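You operate a simulated robot arm through the tools that you are given. There is no shell and no other tool. Be economical: measure what you need, move in short steps, check, and stop when the job is done.

You run a simulated robot arm. Do the job below in one go: nothing can be reset, and whatever is moved stays where it is left.

Task
Wet-sand the crown of the blue ball: 1000 grit, then 2000.
Fine: with dry hands start the spinner on LOW, dip each pad in the water tub so that no dust flies and nothing scorches, lay each back on its spot, then stop the spinner and let it stand. Touch the turning ball only through the pad, from above; keep out of the splash ring. Drop, tip or break nothing, pinch no finger, spill no more than 20 ml.

The check looks at the end state, three seconds after you hand in, the way a careful person would. Anything else that was tipped, shoved, dropped, spilled or broken makes it a failure.

Robot
A 6-joint arm with a fingered hand, fixed in place. Base frame: the origin is at the foot of the arm, x ahead of it, y to its left, z up. Units: m, rad, N and s.
Its first joint turns from -2.897 to 2.897 rad. Payload 5 kg.
The tool frame sits at the grasp point between the pads (the TCP): z along the fingers, y along the line on which they close. The tips reach 0.043 m beyond it. Largest opening 0.144 m; the body of the gripper starts 0.05 m behind the TCP. The gripper is a hand of 5 fingers: y runs from the thumb to the fingers, the wrist lies at [-0.021, -0.133, -0.233] in the tool frame, and closing takes about 1.5 s.
Orientation is that of the tool frame in the base frame, as a unit quaternion [x, y, z, w]. With the fingers straight down and the wrist toward the robot, the tool's x, y and z point along [0, 1, 0], [1, 0, 0] and [0, 0, -1] of the base frame.

Tools
- The arm moves only by the tool move_arm. Its argument "deltas" is a list of rows, each a list of 7 numbers: the shift along the base's x, y, z in units of 20 mm (1.0 is 20 mm), then the turn, a rotation vector about the base's x, y, z in units of 8 degrees (1.0 is 8 degrees), then the closure, from 0 (fully open) to 1 (shut). In form: [[tx, ty, tz, wx, wy, wz, jaw], ...]. A call has 1 to 8 rows; each row shifts and turns the commanded pose from where the row before left it. A call with a number of a shift or a turn outside -1 to 1 is refused whole. Each row takes 0.2 s and may step no farther than 0.05 m and 0.15 rad from the row before; otherwise, or with a gripper value out of range, the whole call is refused. Where a pose cannot be reached the arm comes as near as it can. A force on the tool above 90 N (or 10 N above the force at the start of the call, whichever is more), or a blocked arm, ends the call early, and 0.2 s more pass. Each finger travels about 0.072 m/s and halts on what it meets, pressing with about 24 N; the grip force reading is that of the motor and also rises with nothing between the fingers. The clock runs only during rows and for 0.2 s after the last one: add rows that do not move to give the fingers time. It gives the time, the measured TCP pose, the force on the tool (base axes), the opening and the grip force at its end, in the units of the frame above (readings bear some noise), with the torque about the TCP (base axes, N m) and any sound that the robot's microphone picked up, and new pictures: "show" is both (left out), scene, wrist or none.
- Cameras (640 x 400 px; columns grow to the right, rows downward): "scene" is fixed at [0.0477, 0.5002, 1.1736]; the picture's right is [-0.21, -0.98, 0.00], its down [-0.52, 0.11, -0.84] and it looks along [0.83, -0.18, -0.53] (base axes); focal length 214 px, centre (320, 200). "wrist" rides on the gripper at [0.086, -0.108, -0.168] in the tool frame; the picture's right is [-0.80, 0.28, -0.53], its down [-0.54, -0.73, 0.42] and it looks along [-0.27, 0.63, 0.73] (tool axes); focal length 275 px, centre (320, 200). There is no depth. A picture from a camera that has moved, and an enlarged one, comes with that camera's place and axes in the base frame and with its lens.
- move_column(by): slides the trunk up (or, below 0, down) by that many m; the arm rides with it, the base frame stays. It gives what a move gives, with no picture.
- preshape(shape): the hand has 5 fingers and takes this shape, open, in about a second: jaw (thumb against the fingers, like two jaws); tri (thumb and two fingers); tip (a fingertip pinch); poke (one finger out to press); point (the index stretched); flat (the hand flat); cup (the hand cupped); fist (a fist). The gripper value then closes the fingers along that shape, each until it touches; the sizes above hold for jaw. It gives what a move gives, with no picture.
- enlarge(camera, box): a new picture of the part [left, top, right, bottom] of that camera's present view, enlarged. The clock stands still meanwhile.
- close_job(): hands the job in; it is judged then, once.

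Go step by step. Nothing tells you positions but the pictures and the camera data: compare them with the known pose of the tool, close in by small moves and look again before you grip or let go. The budget is 120 turns and 200 pictures, counting those below and the enlarged ones. Unless the task says otherwise, let go and move clear before handing in, and close with one line.

The tools are called as a command line: name --pt "numbers of a row" for each row, then --argument value for the rest, lists and objects as JSON in quotes. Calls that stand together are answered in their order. move_arm: Moves the arm, as the interface text tells. Its arguments: {"type":"object","properties":{"deltas":{"type":"array","items":{"type":"array","items":{"type":"number"}}},"show":{"type":"string","enum":["both","scene","wrist","none"]}},"required":["deltas"]} The other tools are called the same way: move_column (by) slides the trunk up or down; preshape (shape) gives the hand a shape; enlarge (camera, box) takes an enlarged picture of a part of a camera's view; close_job () hands the job in.

At the start:

```text
clock: 0.0
position: [0.5746, 0.1031, 1.2008]
ee_rot: [0.707, 0.707, 0.0, 0.0]
ft_force: [0.1, -1.1, 0.9]
moment: [0.02, -0.01, -0.01]
gripper_width: 0.1434
grasp_force: 0.1
shape: jaw
trunk travel left (down, up): [-0.525, 0.065]
```

scene: 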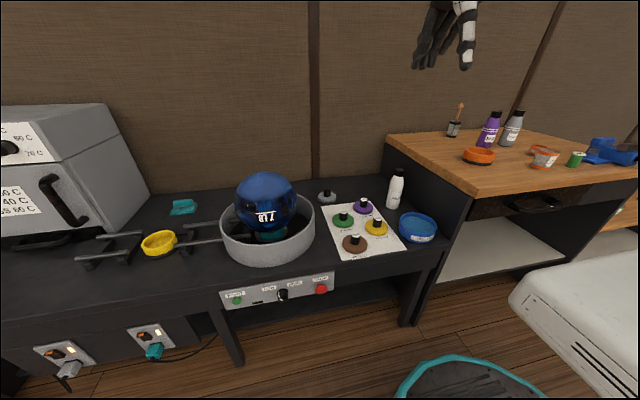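
wrist: 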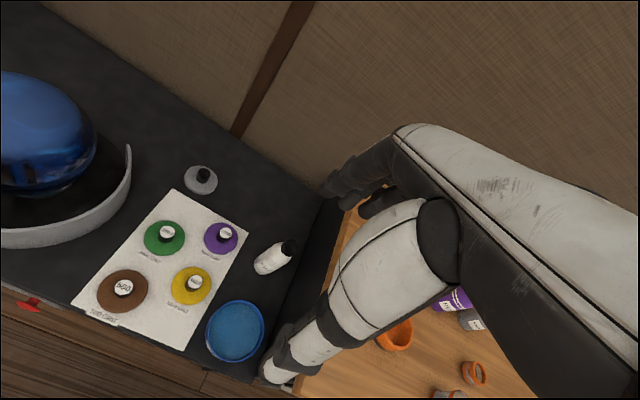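

I see a spinner bowl with the blue ball, a mat with four coloured pads, a blue water tub, and a control panel on the bench's front. First I take closer looks at these.

enlarge --camera "scene" --box '[200, 260, 350, 320]'

enlarge --camera "scene" --box '[310, 165, 450, 265]'

enlarge --camera "wrist" --box '[70, 150, 310, 370]'

enlarge --camera "scene" --box '[200, 160, 330, 280]'

enlarge --camera "scene" --box '[0, 300, 240, 400]'

```text
4.27 times, centred on (275, 290) of scene
camera zoom: at [0.0477, 0.5002, 1.1736], right [-0.21, -0.98, 0.0], down [-0.52, 0.11, -0.84], along [0.83, -0.18, -0.53], focal length 915 px, centre (512, -184)
```

zoom: 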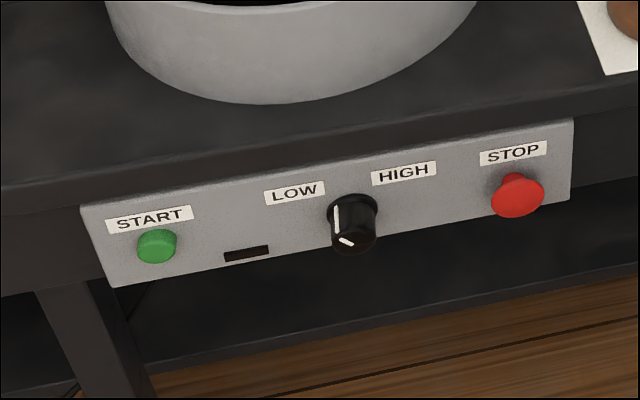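

```text
4.00 times, centred on (380, 215) of scene
camera zoom: at [0.0477, 0.5002, 1.1736], right [-0.21, -0.98, 0.0], down [-0.52, 0.11, -0.84], along [0.83, -0.18, -0.53], focal length 858 px, centre (80, 140)
```

zoom: 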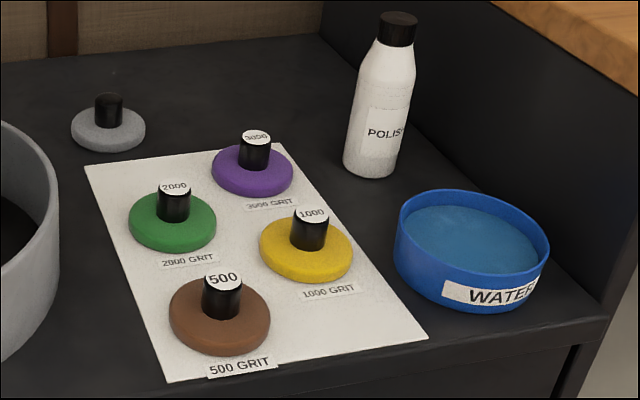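

```text
1.82 times, centred on (190, 260) of wrist
camera zoom: at [0.465, 0.1883, 1.37], right [0.28, -0.8, 0.53], down [-0.73, -0.54, -0.42], along [0.63, -0.27, -0.73], focal length 500 px, centre (556, 91)
```

zoom: 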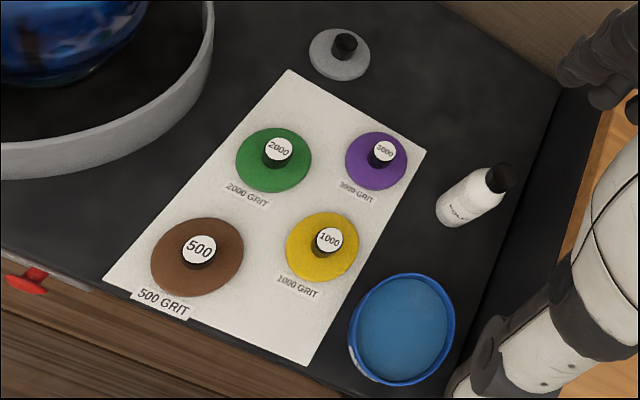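

```text
3.33 times, centred on (265, 220) of scene
camera zoom: at [0.0477, 0.5002, 1.1736], right [-0.21, -0.98, 0.0], down [-0.52, 0.11, -0.84], along [0.83, -0.18, -0.53], focal length 715 px, centre (503, 133)
```

zoom: 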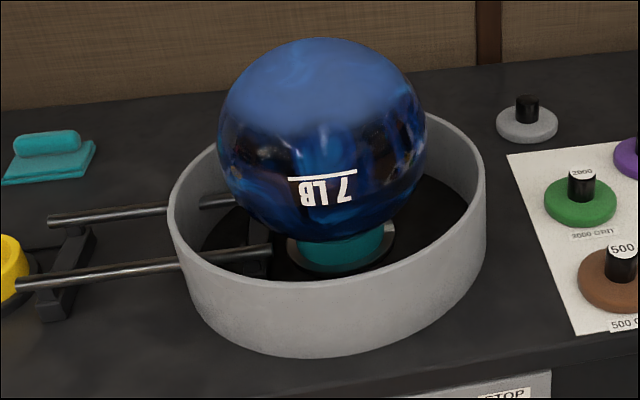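

```text
2.67 times, centred on (120, 350) of scene
camera zoom: at [0.0477, 0.5002, 1.1736], right [-0.21, -0.98, 0.0], down [-0.52, 0.11, -0.84], along [0.83, -0.18, -0.53], focal length 572 px, centre (853, -200)
```

zoom: 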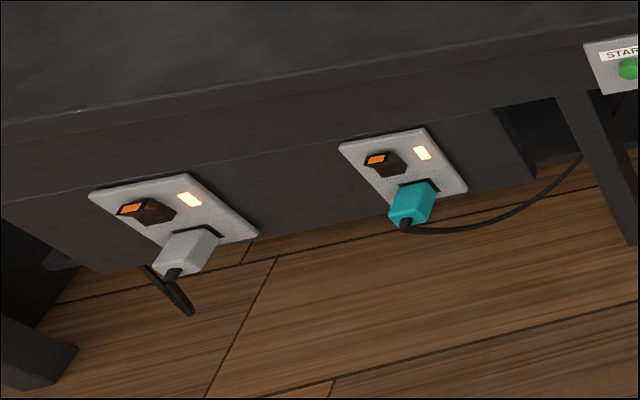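

The pads are 500/1000/2000/3000 with handles near z≈0.68, and the panel is on the bench's front around x≈0.49. I move left for a second viewpoint to triangulate the ball and the panel.

move_arm --pt "-1 1 0 0 0 0 0" --pt "-1 1 0 0 0 0 0" --pt "-1 1 0 0 0 0 0" --pt "-1 1 0 0 0 0 0" --pt "-1 1 0 0 0 0 0" --pt "-1 1 0 0 0 0 0" --pt "0 1 0 0 0 0 0" --pt "0 1 0 0 0 0 0"

```text
clock: 1.8
position: [0.4562, 0.2632, 1.2018]
ee_rot: [0.707, 0.707, 0.0, 0.001]
ft_force: [1.5, 0.1, 0.0]
moment: [-0.02, 0.03, 0.0]
gripper_width: 0.1436
grasp_force: 0.0
shape: jaw
trunk travel left (down, up): [-0.525, 0.065]
camera wrist: at [0.3465, 0.3485, 1.3692], right [0.28, -0.8, 0.53], down [-0.73, -0.54, -0.42], along [0.63, -0.27, -0.73], focal length 275 px, centre (320, 200)
```

scene: 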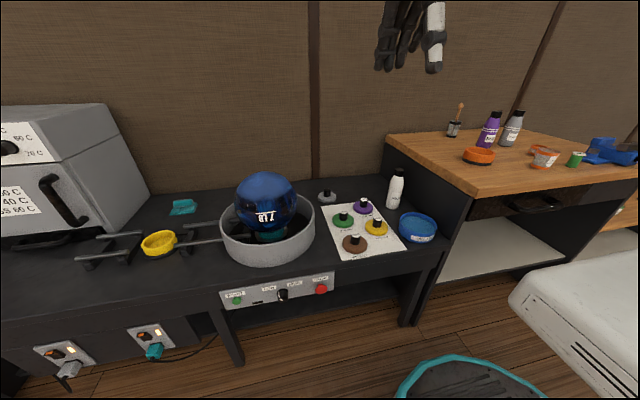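
wrist: 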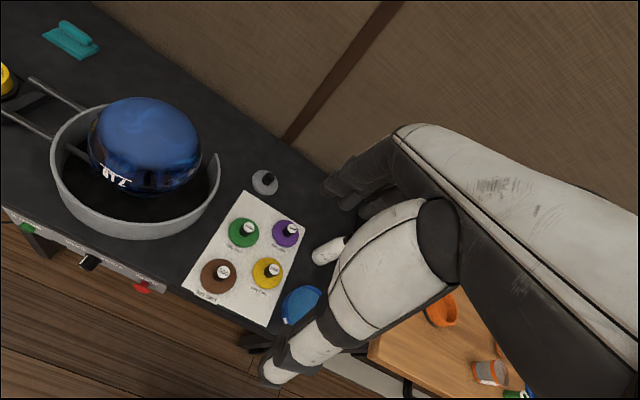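

The ball centre comes out near (0.71, 0.56, 0.765), crown about z 0.873. Next I look closely at the panel.

enlarge --camera "wrist" --box '[10, 200, 170, 300]'

enlarge --camera "scene" --box '[260, 275, 308, 305]'

```text
4.00 times, centred on (90, 250) of wrist
camera zoom: at [0.3465, 0.3485, 1.3692], right [0.28, -0.8, 0.53], down [-0.73, -0.54, -0.42], along [0.63, -0.27, -0.73], focal length 1101 px, centre (1240, 0)
```

zoom: 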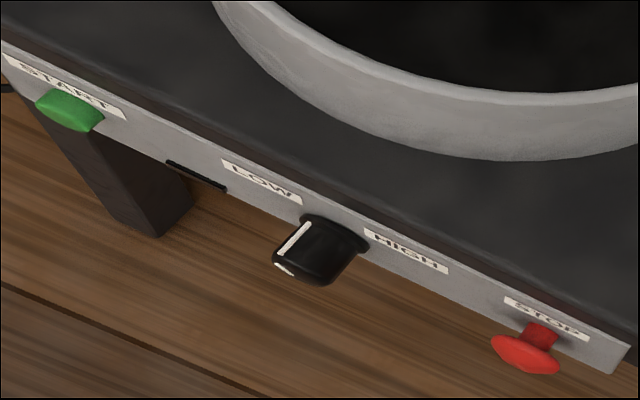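

```text
13.33 times, centred on (284, 290) of scene
camera zoom: at [0.0477, 0.5002, 1.1736], right [-0.21, -0.98, 0.0], down [-0.52, 0.11, -0.84], along [0.83, -0.18, -0.53], focal length 2860 px, centre (800, -1000)
```

zoom: 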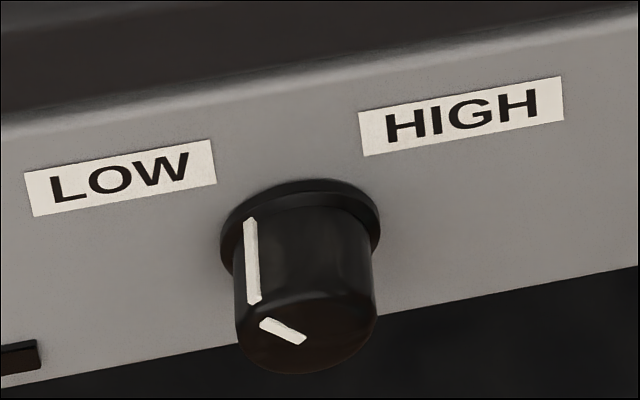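

The knob's line points to LOW and the lamp is off; START is at about (0.51, 0.678, 0.53), STOP at about (0.49, 0.40, 0.535). Next I form a poking finger and turn the tool to point forward.

preshape --shape "poke"

move_arm --pt "-0.3 1 0 0 -1 0 0" --pt "-0.3 1 0 0 -1 0 0" --pt "-0.3 1 0 0 -1 0 0" --pt "-0.3 1 0 0 -1 0 0" --pt "-0.3 1 0 0 -1 0 0" --pt "-0.3 1 0 0 -1 0 0" --pt "-0.3 1 0 0 -1 0 0" --pt "-0.3 1 0 0 -1 0 0"

```text
clock: 2.7
position: [0.4553, 0.2624, 1.2]
ee_rot: [0.707, 0.707, 0.0, 0.0]
ft_force: [-0.7, 0.1, 0.4]
moment: [-0.01, -0.01, 0.01]
gripper_width: 0.0
grasp_force: 0.1
shape: poke
trunk travel left (down, up): [-0.525, 0.065]
```

```text
clock: 4.5
position: [0.4064, 0.4228, 1.2026]
ee_rot: [0.599, 0.6, 0.376, 0.374]
ft_force: [0.4, -0.4, -0.4]
moment: [0.01, 0.02, 0.02]
gripper_width: 0.0002
grasp_force: 0.1
shape: poke
trunk travel left (down, up): [-0.525, 0.065]
camera wrist: at [0.2075, 0.5091, 1.1784], right [-0.36, -0.8, 0.49], down [0.06, -0.54, -0.84], along [0.93, -0.27, 0.24], focal length 275 px, centre (320, 200)
```

scene: 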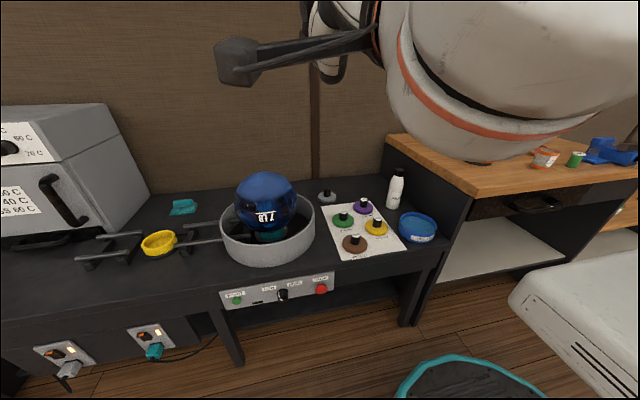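
wrist: 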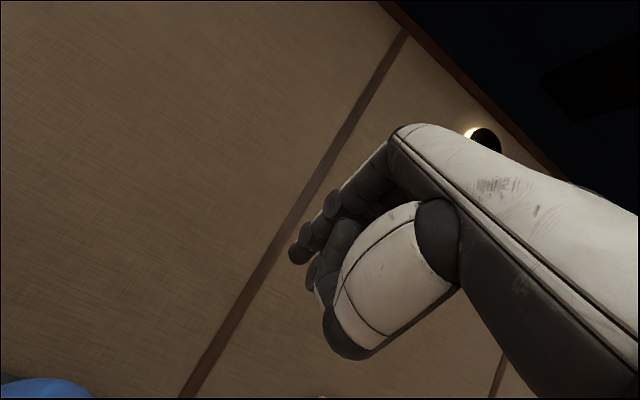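

The hand is three quarters turned and the wrist camera stalk sits beside it. I zoom in to find the poking fingertip relative to the TCP.

enlarge --camera "wrist" --box '[260, 140, 460, 370]'

enlarge --camera "scene" --box '[280, 0, 400, 100]'

```text
1.74 times, centred on (360, 255) of wrist
camera zoom: at [0.2075, 0.5091, 1.1784], right [-0.36, -0.8, 0.49], down [0.06, -0.54, -0.84], along [0.93, -0.27, 0.24], focal length 479 px, centre (250, 104)
```

zoom: 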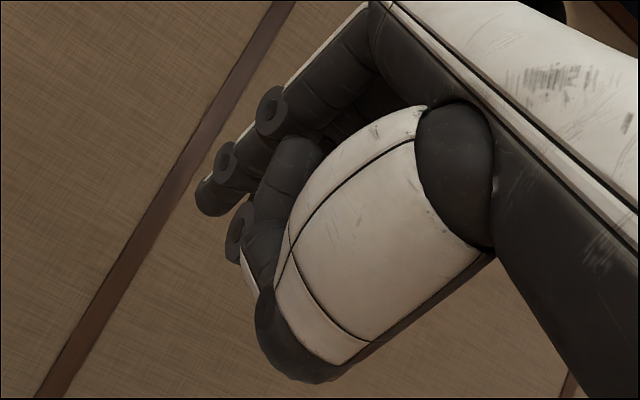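

```text
4.00 times, centred on (340, 50) of scene
camera zoom: at [0.0477, 0.5002, 1.1736], right [-0.21, -0.98, 0.0], down [-0.52, 0.11, -0.84], along [0.83, -0.18, -0.53], focal length 858 px, centre (240, 800)
```

zoom: 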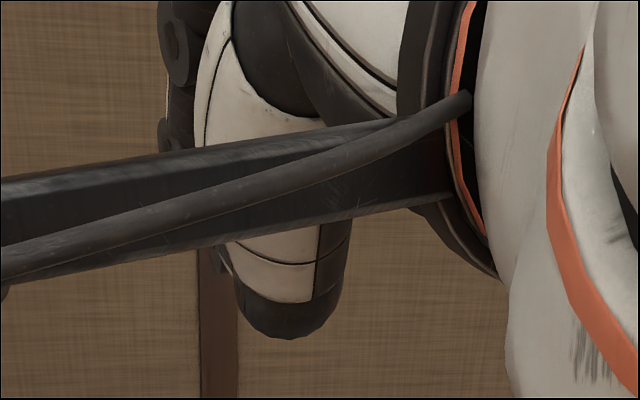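

The tip lies about 5 cm beyond the TCP along the tool axis. I finish the turn and go left in line with START, staying clear in front of the bench.

move_arm --pt "-0.3 1 0 0 -1 0 0" --pt "-0.3 1 0 0 -1 0 0" --pt "-0.3 1 0 0 -1 0 0" --pt "-0.3 1 0 0 -0.25 0 0" --pt "-0.3 1 0 0 0 0 0" --pt "-0.3 1 0 0 0 0 0" --pt "-0.3 1 0 0 0 0 0" --pt "-0.3 1 0 0 0 0 0" --show "none"

move_arm --pt "0 1 0 0 0 0 0" --pt "0 1 0 0 0 0 0" --pt "0 1 0 0 0 0 0" --pt "0 1 0 0 0 0 0" --show "scene"

```text
clock: 6.3
position: [0.3666, 0.5879, 1.2256]
ee_rot: [0.538, 0.534, 0.46, 0.462]
ft_force: [-0.5, 1.0, -0.7]
moment: [0.01, 0.06, 0.0]
gripper_width: 0.0
grasp_force: 0.0
shape: poke
out of reach, approached as far as the arm can: row 3, 4, 5, 6, 7
trunk travel left (down, up): [-0.525, 0.065]
```

```text
clock: 7.3
position: [0.3669, 0.6668, 1.2233]
ee_rot: [0.536, 0.532, 0.463, 0.465]
ft_force: [0.1, 0.4, -0.4]
moment: [0.0, 0.02, 0.01]
gripper_width: 0.0
grasp_force: 0.1
shape: poke
trunk travel left (down, up): [-0.525, 0.065]
```

scene: 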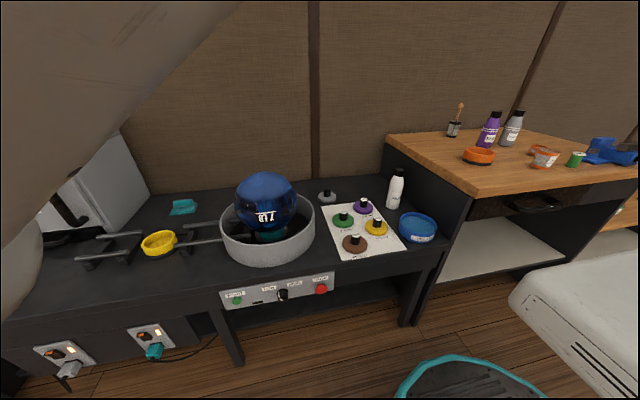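

Tilt is about 82° which will do. I lower the trunk 0.5 m in front of the bench.

move_column --by -0.3

move_column --by -0.2

move_arm --pt "0 0 0 0 0 0 0"

```text
clock: 10.3
position: [0.3672, 0.667, 0.9233]
ee_rot: [0.535, 0.531, 0.464, 0.465]
ft_force: [-0.4, 0.7, 0.0]
moment: [-0.02, -0.01, -0.02]
gripper_width: 0.0
grasp_force: 0.2
shape: poke
trunk travel left (down, up): [-0.225, 0.365]
```

```text
clock: 12.5
position: [0.3658, 0.6662, 0.7234]
ee_rot: [0.535, 0.532, 0.463, 0.465]
ft_force: [-0.8, 1.0, 0.3]
moment: [0.03, 0.0, -0.01]
gripper_width: 0.0
grasp_force: 0.0
shape: poke
trunk travel left (down, up): [-0.025, 0.565]
```

```text
clock: 12.9
position: [0.3672, 0.6658, 0.7237]
ee_rot: [0.535, 0.531, 0.464, 0.466]
ft_force: [-0.3, 0.2, -0.3]
moment: [0.0, 0.01, -0.04]
gripper_width: 0.0002
grasp_force: 0.1
shape: poke
trunk travel left (down, up): [-0.025, 0.565]
camera wrist: at [0.1854, 0.7534, 0.6395], right [-0.49, -0.79, 0.35], down [0.32, -0.54, -0.78], along [0.81, -0.27, 0.52], focal length 275 px, centre (320, 200)
```

scene: 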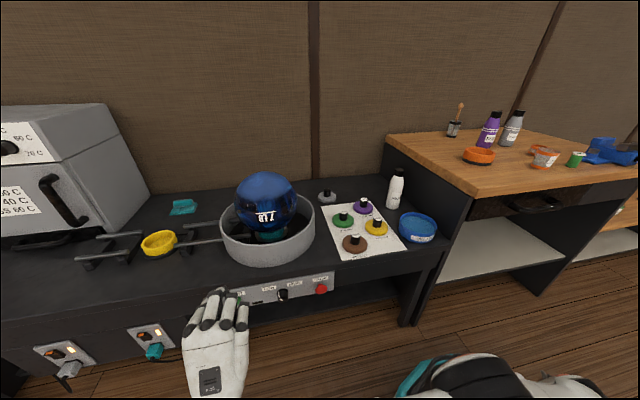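
wrist: 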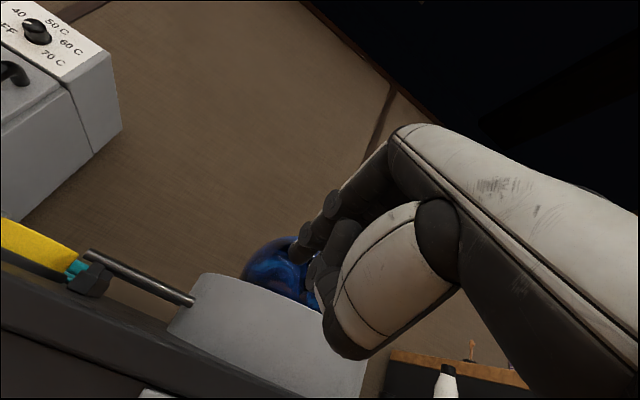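

The hand is in front of the bench. I lower it toward button height and look closely.

move_arm --pt "0 0 -1 0 0 0 0" --pt "0 0 -1 0 0 0 0" --pt "0 0 -1 0 0 0 0" --pt "0 0 -1 0 0 0 0" --pt "0 0 -1 0 0 0 0" --pt "0 0 -1 0 0 0 0" --pt "0 0 -1 0 0 0 0" --pt "0 0 -1 0 0 0 0"

enlarge --camera "scene" --box '[170, 260, 330, 360]'

enlarge --camera "wrist" --box '[240, 160, 400, 300]'

```text
clock: 14.7
position: [0.372, 0.6737, 0.5685]
ee_rot: [0.54, 0.535, 0.458, 0.461]
ft_force: [0.3, 0.8, 0.6]
moment: [0.0, 0.04, 0.02]
gripper_width: 0.0002
grasp_force: 0.0
shape: poke
out of reach, approached as far as the arm can: row 6, 7, 8
trunk travel left (down, up): [-0.025, 0.565]
camera wrist: at [0.1892, 0.7613, 0.4875], right [-0.49, -0.79, 0.36], down [0.3, -0.54, -0.78], along [0.82, -0.27, 0.51], focal length 275 px, centre (320, 200)
```

scene: 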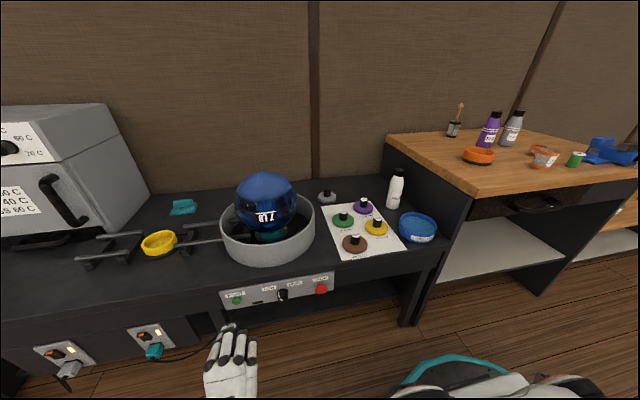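
wrist: 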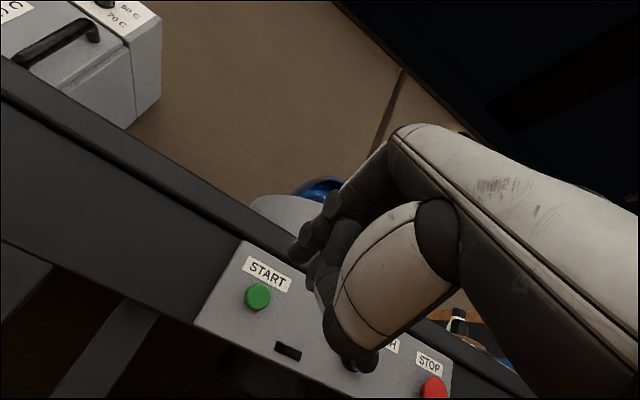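

```text
4.00 times, centred on (250, 310) of scene
camera zoom: at [0.0477, 0.5002, 1.1736], right [-0.21, -0.98, 0.0], down [-0.52, 0.11, -0.84], along [0.83, -0.18, -0.53], focal length 858 px, centre (600, -240)
```

zoom: 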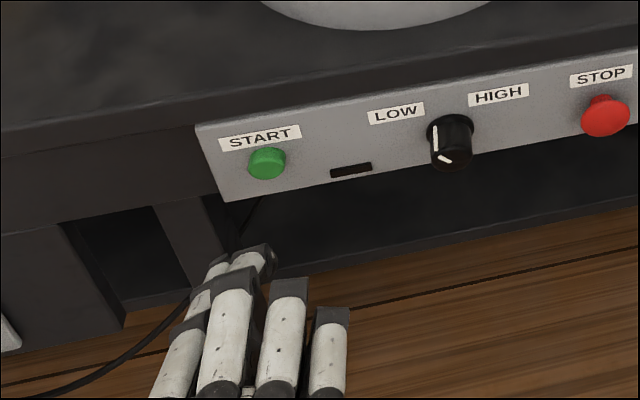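

```text
2.86 times, centred on (320, 230) of wrist
camera zoom: at [0.1892, 0.7613, 0.4875], right [-0.49, -0.79, 0.36], down [0.3, -0.54, -0.78], along [0.82, -0.27, 0.51], focal length 786 px, centre (320, 114)
```

zoom: 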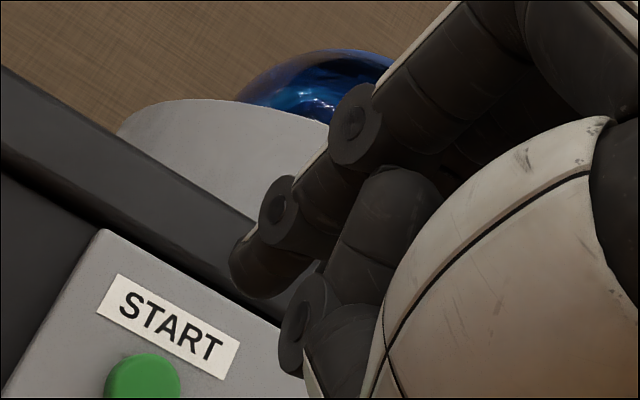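

Reach limits it at z≈0.57 with the finger nearly level, so I pitch the finger about 22° downward, which raises the wrist, and go lower.

move_arm --pt "0 0 0 0 1 0 0" --pt "0 0 0 0 1 0 0" --pt "0 0 0 0 0.75 0 0" --pt "0 0 -0.3 0 0 0 0" --pt "0 0 -0.3 0 0 0 0"

enlarge --camera "scene" --box '[190, 270, 310, 345]'

enlarge --camera "wrist" --box '[180, 160, 360, 310]'

```text
clock: 15.9
position: [0.3735, 0.6755, 0.5539]
ee_rot: [0.613, 0.611, 0.353, 0.356]
ft_force: [-0.6, -0.1, -0.5]
moment: [-0.01, 0.01, -0.02]
gripper_width: 0.0
grasp_force: 0.1
shape: poke
trunk travel left (down, up): [-0.025, 0.565]
camera wrist: at [0.1717, 0.7624, 0.5445], right [-0.33, -0.79, 0.51], down [0.0, -0.54, -0.84], along [0.95, -0.27, 0.18], focal length 275 px, centre (320, 200)
```

scene: 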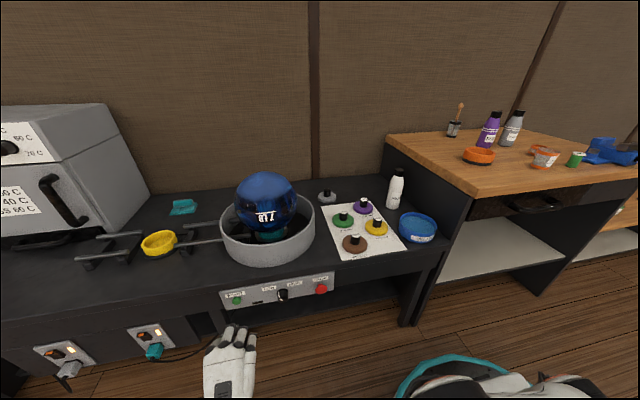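
wrist: 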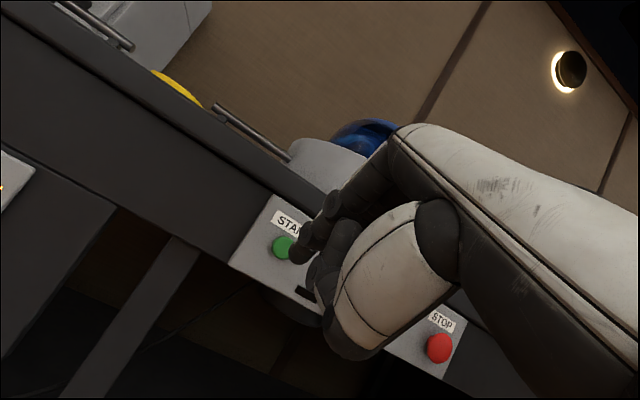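

```text
5.33 times, centred on (250, 308) of scene
camera zoom: at [0.0477, 0.5002, 1.1736], right [-0.21, -0.98, 0.0], down [-0.52, 0.11, -0.84], along [0.83, -0.18, -0.53], focal length 1144 px, centre (693, -373)
```

zoom: 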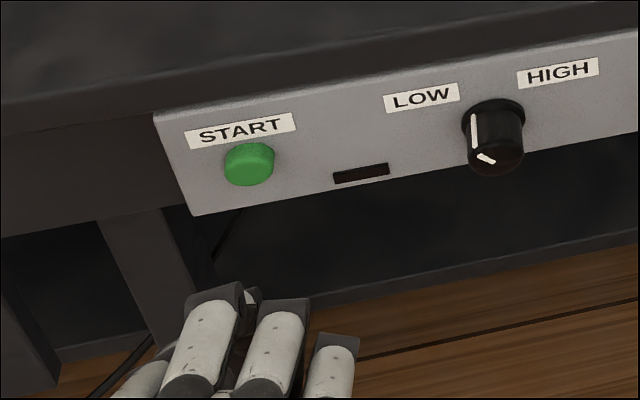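

```text
2.67 times, centred on (270, 235) of wrist
camera zoom: at [0.1717, 0.7624, 0.5445], right [-0.33, -0.79, 0.51], down [0.0, -0.54, -0.84], along [0.95, -0.27, 0.18], focal length 734 px, centre (453, 107)
```

zoom: 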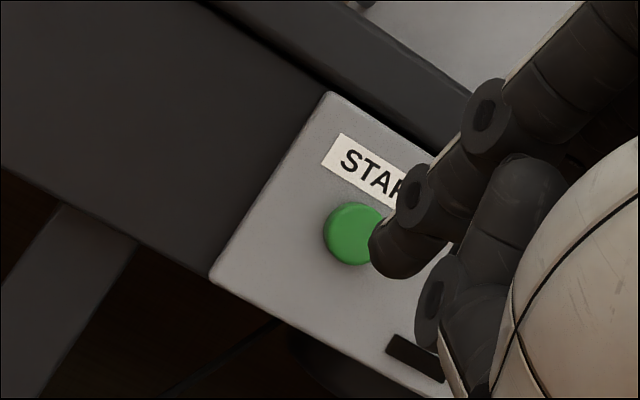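

Knuckles are nearly as far forward as the index tip at this pitch, so I compromise: lower the trunk its last 2 cm and level the finger again by 12°.

move_column --by -0.024

move_arm --pt "0 0 0.3 0 -0.75 0 0" --pt "0 0 0.3 0 -0.75 0 0" --pt "0.5 0 0 0 0 0 0" --pt "0.5 0 0 0 0 0 0" --pt "0.5 0 0 0 0 0 0"

enlarge --camera "scene" --box '[190, 270, 310, 345]'

enlarge --camera "wrist" --box '[180, 160, 360, 310]'

```text
clock: 16.6
position: [0.3722, 0.6751, 0.5315]
ee_rot: [0.614, 0.611, 0.352, 0.355]
ft_force: [-0.4, -0.7, -0.2]
moment: [-0.01, 0.01, 0.01]
gripper_width: 0.0
grasp_force: 0.0
shape: poke
trunk travel left (down, up): [-0.001, 0.589]
```

```text
clock: 17.8
position: [0.4014, 0.6761, 0.5433]
ee_rot: [0.573, 0.57, 0.415, 0.417]
ft_force: [-1.2, 0.4, -0.9]
moment: [0.03, 0.0, -0.01]
gripper_width: 0.0002
grasp_force: 0.0
shape: poke
trunk travel left (down, up): [-0.001, 0.589]
camera wrist: at [0.2074, 0.7626, 0.4916], right [-0.42, -0.79, 0.43], down [0.18, -0.54, -0.82], along [0.89, -0.27, 0.37], focal length 275 px, centre (320, 200)
```

scene: 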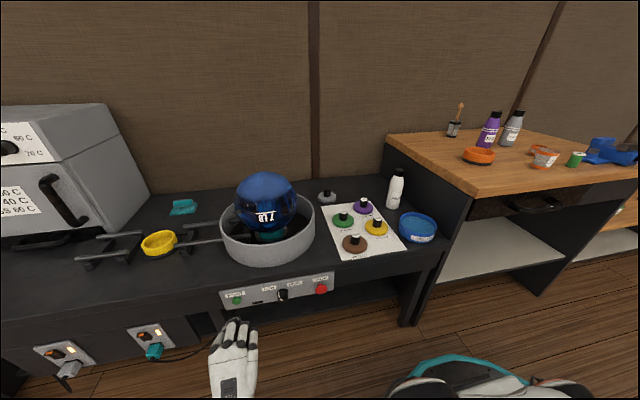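
wrist: 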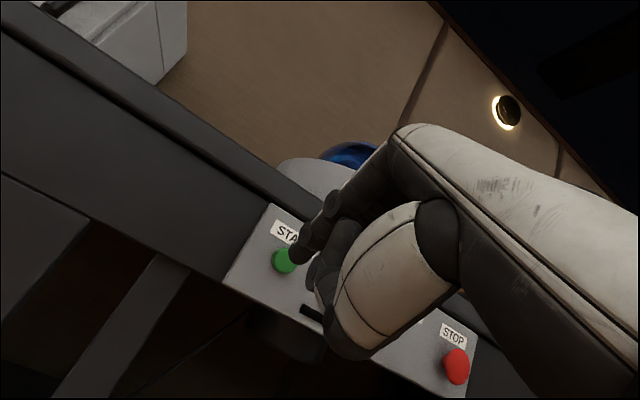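

```text
5.33 times, centred on (250, 308) of scene
camera zoom: at [0.0477, 0.5002, 1.1736], right [-0.21, -0.98, 0.0], down [-0.52, 0.11, -0.84], along [0.83, -0.18, -0.53], focal length 1144 px, centre (693, -373)
```

zoom: 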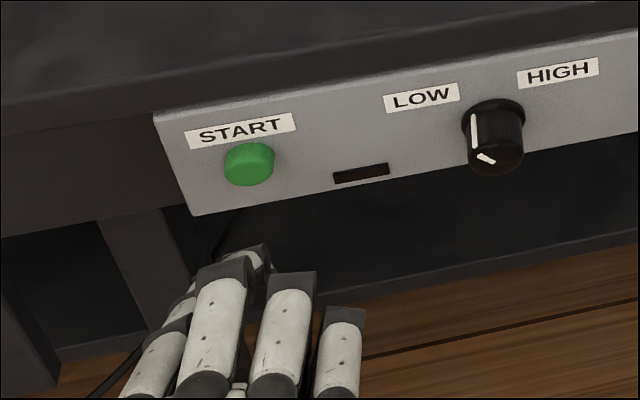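

```text
2.67 times, centred on (270, 235) of wrist
camera zoom: at [0.2074, 0.7626, 0.4916], right [-0.42, -0.79, 0.43], down [0.18, -0.54, -0.82], along [0.89, -0.27, 0.37], focal length 734 px, centre (453, 107)
```

zoom: 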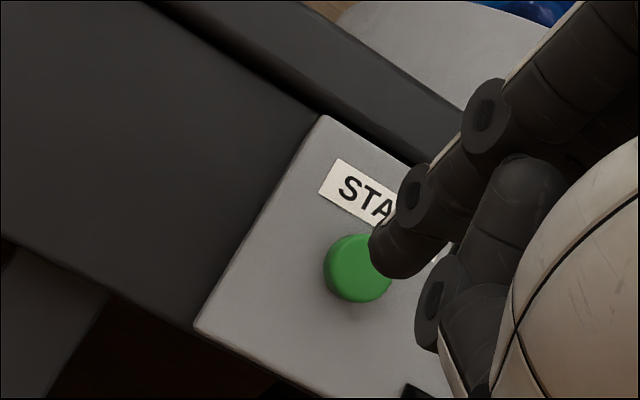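

By both views the tip is about level with and in line with START, some 5 cm short. I advance 4 cm and recheck.

move_arm --pt "0.5 0 0 0 0 0 0" --pt "0.5 0 0 0 0 0 0" --pt "0.5 0 0 0 0 0 0" --pt "0.5 0 0 0 0 0 0" --show "none"

enlarge --camera "scene" --box '[200, 270, 280, 320]'

enlarge --camera "wrist" --box '[200, 180, 360, 280]'

```text
clock: 18.8
position: [0.4416, 0.6757, 0.5432]
ee_rot: [0.573, 0.571, 0.415, 0.417]
ft_force: [0.5, 0.8, 0.4]
moment: [0.0, -0.02, 0.01]
gripper_width: 0.0
grasp_force: 0.1
shape: poke
trunk travel left (down, up): [-0.001, 0.589]
```

```text
8.00 times, centred on (240, 295) of scene
camera zoom: at [0.0477, 0.5002, 1.1736], right [-0.21, -0.98, 0.0], down [-0.52, 0.11, -0.84], along [0.83, -0.18, -0.53], focal length 1716 px, centre (960, -560)
```

zoom: 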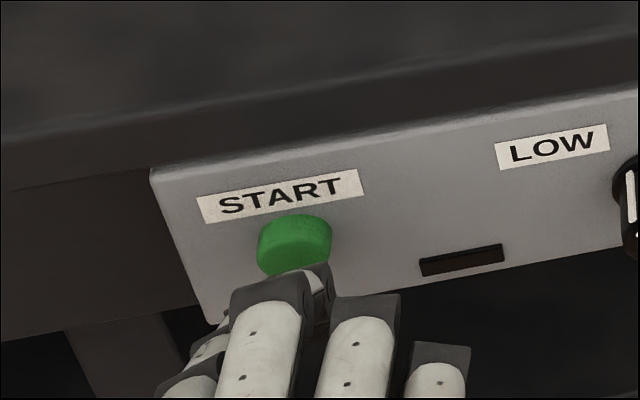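

```text
4.00 times, centred on (280, 230) of wrist
camera zoom: at [0.2479, 0.7627, 0.4921], right [-0.42, -0.79, 0.43], down [0.18, -0.54, -0.82], along [0.89, -0.27, 0.37], focal length 1101 px, centre (480, 80)
```

zoom: 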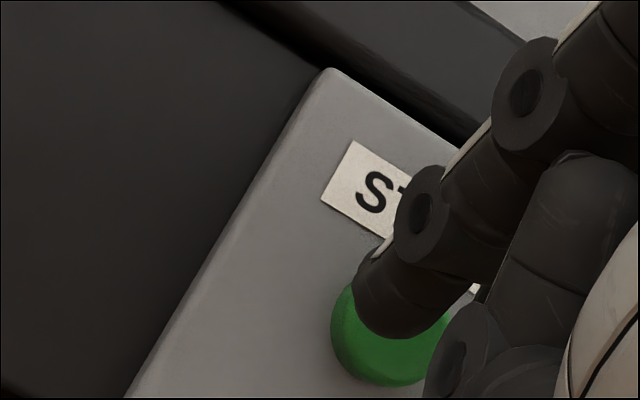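

The tip is in front of the button, a couple of centimetres short. I advance slowly and watch the force and sound.

move_arm --pt "0.25 0.15 0 0 0 0 0" --pt "0.25 0 0 0 0 0 0" --pt "0.2 0 0 0 0 0 0" --show "none"

enlarge --camera "scene" --box '[200, 270, 280, 320]'

enlarge --camera "wrist" --box '[200, 180, 360, 280]'

```text
clock: 19.6
position: [0.4562, 0.678, 0.5425]
ee_rot: [0.573, 0.57, 0.415, 0.418]
ft_force: [-0.1, 0.0, 0.0]
moment: [0.01, 0.03, 0.02]
gripper_width: 0.0
grasp_force: 0.1
shape: poke
trunk travel left (down, up): [-0.001, 0.589]
```

```text
8.00 times, centred on (240, 295) of scene
camera zoom: at [0.0477, 0.5002, 1.1736], right [-0.21, -0.98, 0.0], down [-0.52, 0.11, -0.84], along [0.83, -0.18, -0.53], focal length 1716 px, centre (960, -560)
```

zoom: 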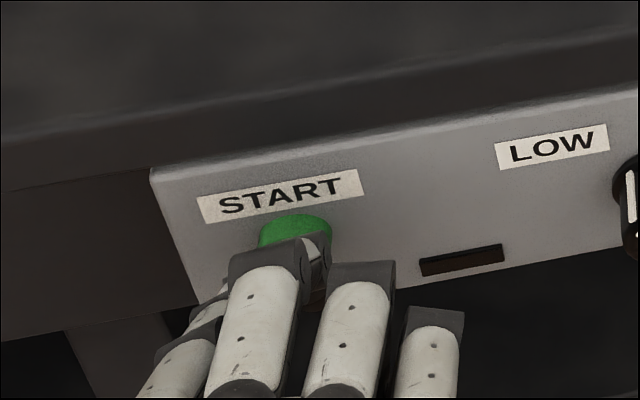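

```text
4.00 times, centred on (280, 230) of wrist
camera zoom: at [0.262, 0.7653, 0.4914], right [-0.42, -0.79, 0.43], down [0.18, -0.54, -0.82], along [0.89, -0.27, 0.37], focal length 1101 px, centre (480, 80)
```

zoom: 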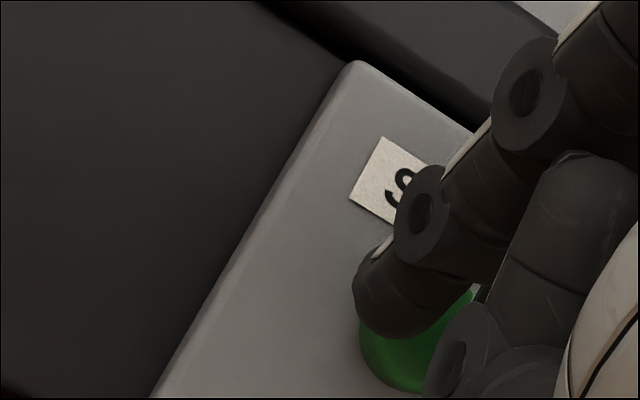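

Tip overlaps the button in both views with no contact yet. I press on in small steps.

move_arm --pt "0.2 0 0 0 0 0 0" --pt "0.2 0 0 0 0 0 0" --pt "0.2 0 0 0 0 0 0" --show "none"

enlarge --camera "scene" --box '[200, 270, 280, 320]'

enlarge --camera "wrist" --box '[200, 180, 360, 280]'

```text
clock: 20.4
position: [0.4664, 0.6789, 0.5425]
ee_rot: [0.572, 0.571, 0.416, 0.417]
ft_force: [-12.4, 1.7, 1.8]
moment: [-0.06, 0.14, -0.12]
gripper_width: 0.0
grasp_force: 0.0
shape: poke
trunk travel left (down, up): [-0.001, 0.589]
heard: click
```

```text
8.00 times, centred on (240, 295) of scene
camera zoom: at [0.0477, 0.5002, 1.1736], right [-0.21, -0.98, 0.0], down [-0.52, 0.11, -0.84], along [0.83, -0.18, -0.53], focal length 1716 px, centre (960, -560)
```

zoom: 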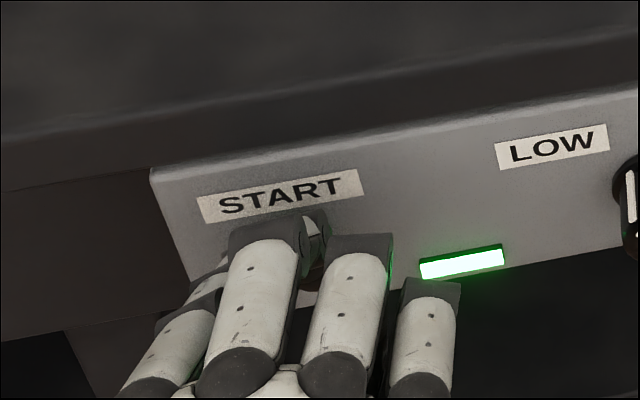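

```text
4.00 times, centred on (280, 230) of wrist
camera zoom: at [0.2726, 0.7664, 0.4921], right [-0.42, -0.8, 0.43], down [0.18, -0.54, -0.82], along [0.89, -0.27, 0.37], focal length 1101 px, centre (480, 80)
```

zoom: 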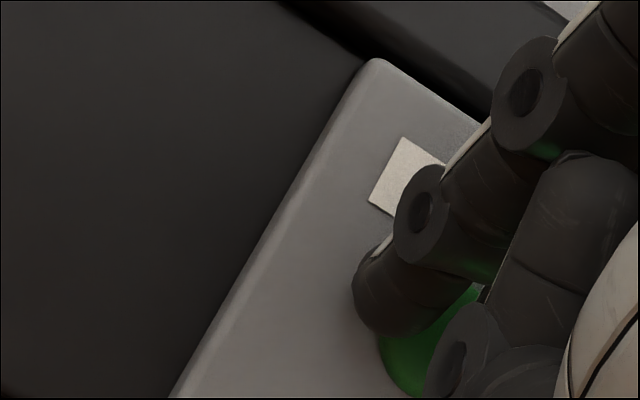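

START clicked and the lamp is green: the spinner runs on LOW. I back off, raise the trunk and turn the tool down again.

move_arm --pt "-0.5 0 0 0 0 0 0" --pt "-1 0 0 0 0 0 0" --pt "-1 0 0 0 0 0 0" --pt "-1 0 0 0 0 0 0" --pt "-1 0 0 0 0 0 0" --show "none"

move_column --by 0.35

move_arm --pt "0 -1 0 0 1 0 0" --pt "0 -1 0 0 1 0 0" --pt "0 -1 0 0 1 0 0" --pt "0 -1 0 0 1 0 0" --pt "0 -1 0 0 1 0 0" --pt "0 -1 0 0 1 0 0" --pt "0 -1 0 0 1 0 0" --pt "0 -1 0 0 1 0 0" --show "none"

preshape --shape "tri"

```text
clock: 21.6
position: [0.3771, 0.6779, 0.542]
ee_rot: [0.574, 0.57, 0.415, 0.417]
ft_force: [0.7, -0.1, 0.9]
moment: [0.01, -0.03, 0.05]
gripper_width: 0.0
grasp_force: 0.0
shape: poke
trunk travel left (down, up): [-0.001, 0.589]
```

```text
clock: 25.0
position: [0.3781, 0.6786, 0.8921]
ee_rot: [0.573, 0.57, 0.415, 0.417]
ft_force: [0.3, 0.2, 0.1]
moment: [-0.01, -0.02, 0.01]
gripper_width: 0.0
grasp_force: 0.0
shape: poke
trunk travel left (down, up): [-0.351, 0.239]
```

```text
clock: 26.8
position: [0.3775, 0.5176, 0.8922]
ee_rot: [0.707, 0.704, 0.048, 0.051]
ft_force: [-0.2, 0.7, -0.5]
moment: [-0.01, -0.03, 0.03]
gripper_width: 0.0
grasp_force: 0.0
shape: poke
trunk travel left (down, up): [-0.351, 0.239]
```

```text
clock: 27.7
position: [0.3774, 0.5173, 0.8927]
ee_rot: [0.706, 0.705, 0.048, 0.052]
ft_force: [1.1, -0.3, 0.3]
moment: [-0.01, 0.02, -0.02]
gripper_width: 0.1437
grasp_force: 0.1
shape: tri
trunk travel left (down, up): [-0.351, 0.239]
```

I finish levelling the tool and travel toward the yellow 1000 pad at a safe height.

move_arm --pt "0 -1 0 0 1 0 0" --pt "0 -1 0 0 0 0 0" --pt "0 -1 0 0 0 0 0" --pt "0 -1 0 0 0 0 0" --pt "0.5 -1 0 0 0 0 0" --pt "1 -1 0 0 0 0 0" --pt "1 -1 0 0 0 0 0" --pt "1 -1 0 0 0 0 0" --show "none"

move_arm --pt "1 -1 0 0 0 0 0" --pt "1 -1 0 0 0 0 0" --pt "1 -1 0 0 0 0 0" --pt "1 -1 0 0 0 0 0" --pt "1 -1 0 0 0 0 0" --pt "1 -1 0 0 0 0 0" --pt "1 -1 0 0 0 0 0" --pt "0.5 -1 0 0 0 0 0"

```text
clock: 29.5
position: [0.448, 0.3591, 0.8927]
ee_rot: [0.708, 0.706, -0.001, 0.003]
ft_force: [-0.1, -0.5, -0.4]
moment: [0.01, -0.04, 0.0]
gripper_width: 0.1442
grasp_force: 0.1
shape: tri
trunk travel left (down, up): [-0.351, 0.239]
```

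```text
clock: 31.3
position: [0.5984, 0.1978, 0.8926]
ee_rot: [0.708, 0.706, -0.001, 0.003]
ft_force: [-0.4, 1.1, -0.5]
moment: [-0.02, 0.0, -0.01]
gripper_width: 0.1439
grasp_force: 0.0
shape: tri
trunk travel left (down, up): [-0.351, 0.239]
camera wrist: at [0.4885, 0.2853, 1.0596], right [0.28, -0.79, 0.54], down [-0.73, -0.54, -0.42], along [0.63, -0.27, -0.73], focal length 275 px, centre (320, 200)
```

scene: 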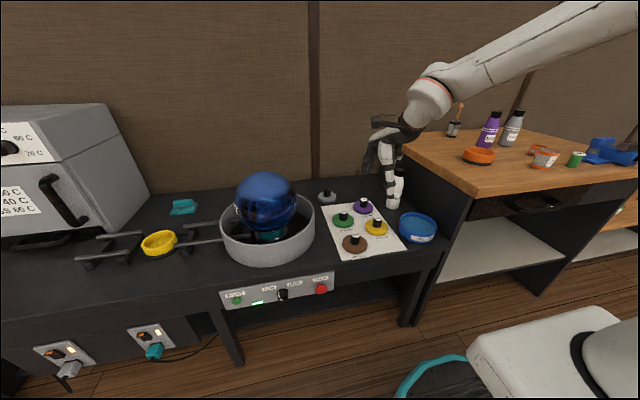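
wrist: 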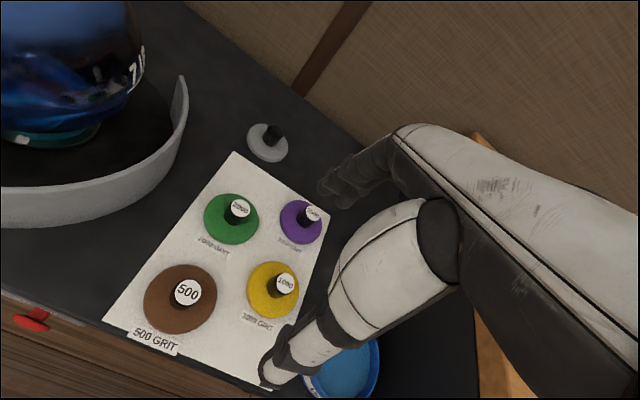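

The 1000 pad's handle top is about (0.644, 0.146, 0.675); 2000 is about (0.712, 0.261). I half close the tri grip and move above the yellow pad.

move_arm --pt "0.55 -0.65 0 0 0 0 0.1" --pt "0.55 -0.65 0 0 0 0 0.2" --pt "0.55 -0.65 -0.5 0 0 0 0.3" --pt "0.55 -0.6 -1 0 0 0 0.4" --pt "0 0 -1 0 0 0 0.5" --pt "0 0 -1 0 0 0 0.5" --pt "0 0 0 0 0 0 0.5"

enlarge --camera "scene" --box '[330, 130, 450, 260]'

enlarge --camera "wrist" --box '[200, 160, 400, 400]'

```text
clock: 32.9
position: [0.6412, 0.1488, 0.8224]
ee_rot: [0.708, 0.706, -0.002, 0.003]
ft_force: [0.0, 0.6, 1.1]
moment: [0.01, 0.02, 0.01]
gripper_width: 0.0729
grasp_force: 0.0
shape: tri
trunk travel left (down, up): [-0.351, 0.239]
camera wrist: at [0.5317, 0.2355, 0.9899], right [0.28, -0.79, 0.54], down [-0.73, -0.54, -0.42], along [0.63, -0.27, -0.73], focal length 275 px, centre (320, 200)
```

scene: 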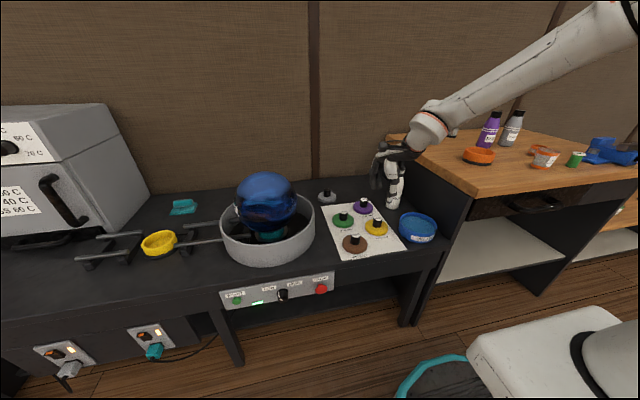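
wrist: 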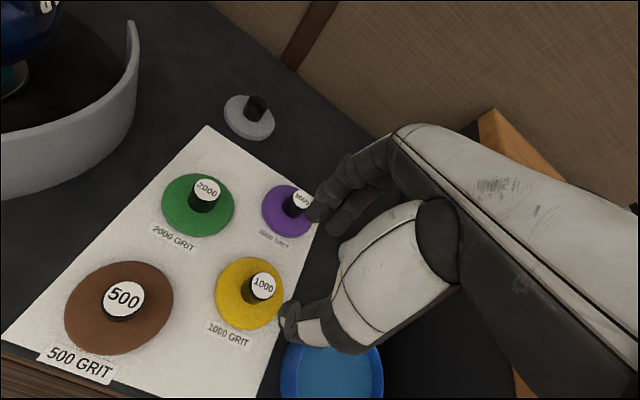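

```text
3.08 times, centred on (390, 195) of scene
camera zoom: at [0.0477, 0.5002, 1.1736], right [-0.21, -0.98, 0.0], down [-0.52, 0.11, -0.84], along [0.83, -0.18, -0.53], focal length 660 px, centre (105, 215)
```

zoom: 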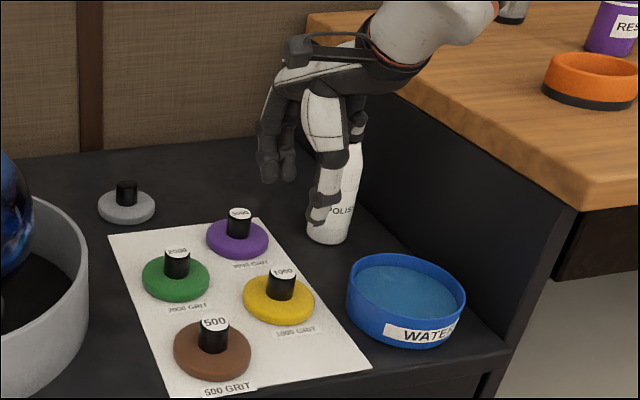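

```text
1.67 times, centred on (300, 280) of wrist
camera zoom: at [0.5317, 0.2355, 0.9899], right [0.28, -0.79, 0.54], down [-0.73, -0.54, -0.42], along [0.63, -0.27, -0.73], focal length 459 px, centre (353, 67)
```

zoom: 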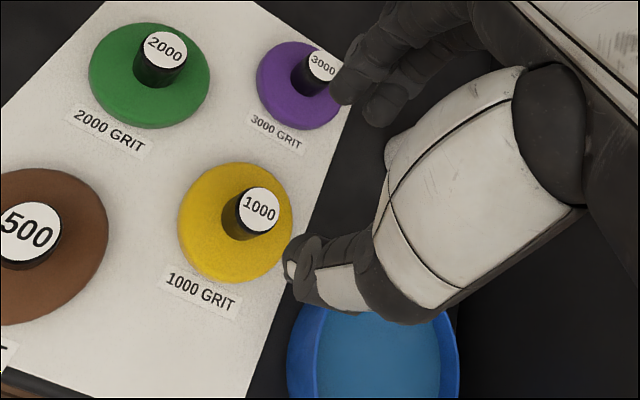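

Fingers straddle the handle in x and the alignment is within a few mm. I descend to just above the handle top and recheck.

move_arm --pt "0.15 -0.1 -1 0 0 0 0.5" --pt "0 0 -1 0 0 0 0.5" --pt "0 0 -1 0 0 0 0.5" --pt "0 0 -1 0 0 0 0.5" --pt "0 0 -0.5 0 0 0 0.5"

enlarge --camera "scene" --box '[330, 150, 450, 260]'

enlarge --camera "wrist" --box '[220, 180, 380, 340]'

```text
clock: 34.1
position: [0.6453, 0.1452, 0.7331]
ee_rot: [0.707, 0.707, 0.0, 0.001]
ft_force: [-0.3, -0.1, -0.1]
moment: [0.0, 0.01, 0.01]
gripper_width: 0.0725
grasp_force: 0.0
shape: tri
trunk travel left (down, up): [-0.351, 0.239]
camera wrist: at [0.5352, 0.232, 0.9004], right [0.28, -0.79, 0.54], down [-0.73, -0.54, -0.42], along [0.63, -0.27, -0.73], focal length 275 px, centre (320, 200)
```

scene: 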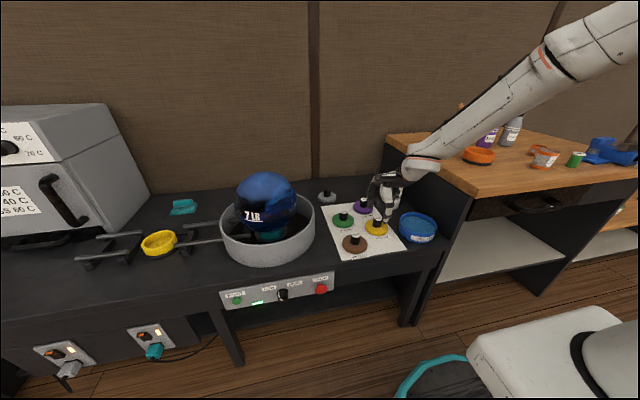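
wrist: 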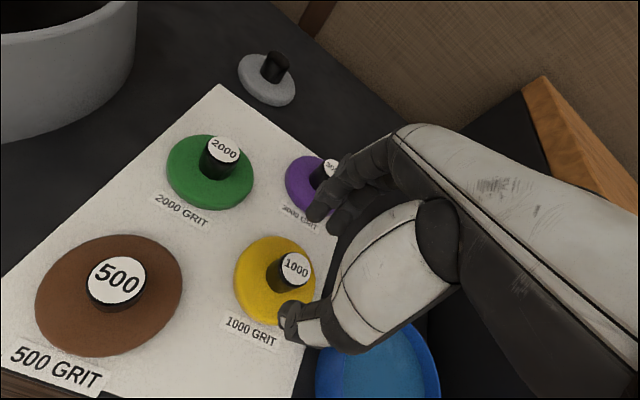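

```text
3.64 times, centred on (390, 205) of scene
camera zoom: at [0.0477, 0.5002, 1.1736], right [-0.21, -0.98, 0.0], down [-0.52, 0.11, -0.84], along [0.83, -0.18, -0.53], focal length 780 px, centre (66, 182)
```

zoom: 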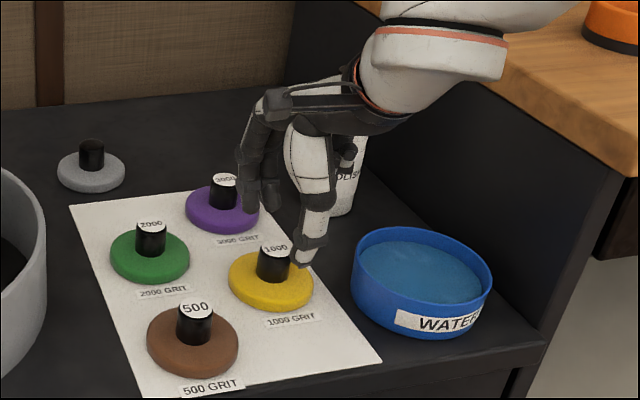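

```text
2.50 times, centred on (300, 260) of wrist
camera zoom: at [0.5352, 0.232, 0.9004], right [0.28, -0.79, 0.54], down [-0.73, -0.54, -0.42], along [0.63, -0.27, -0.73], focal length 688 px, centre (370, 50)
```

zoom: 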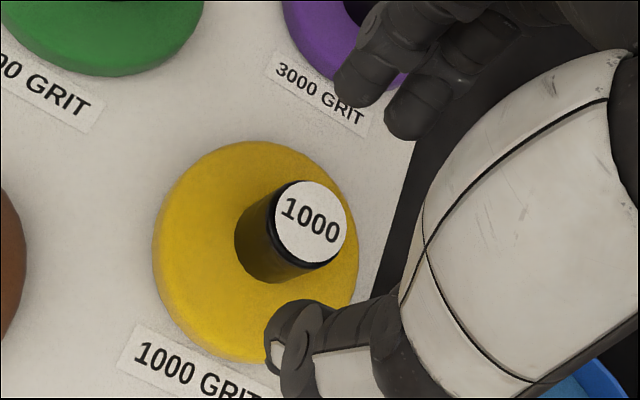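

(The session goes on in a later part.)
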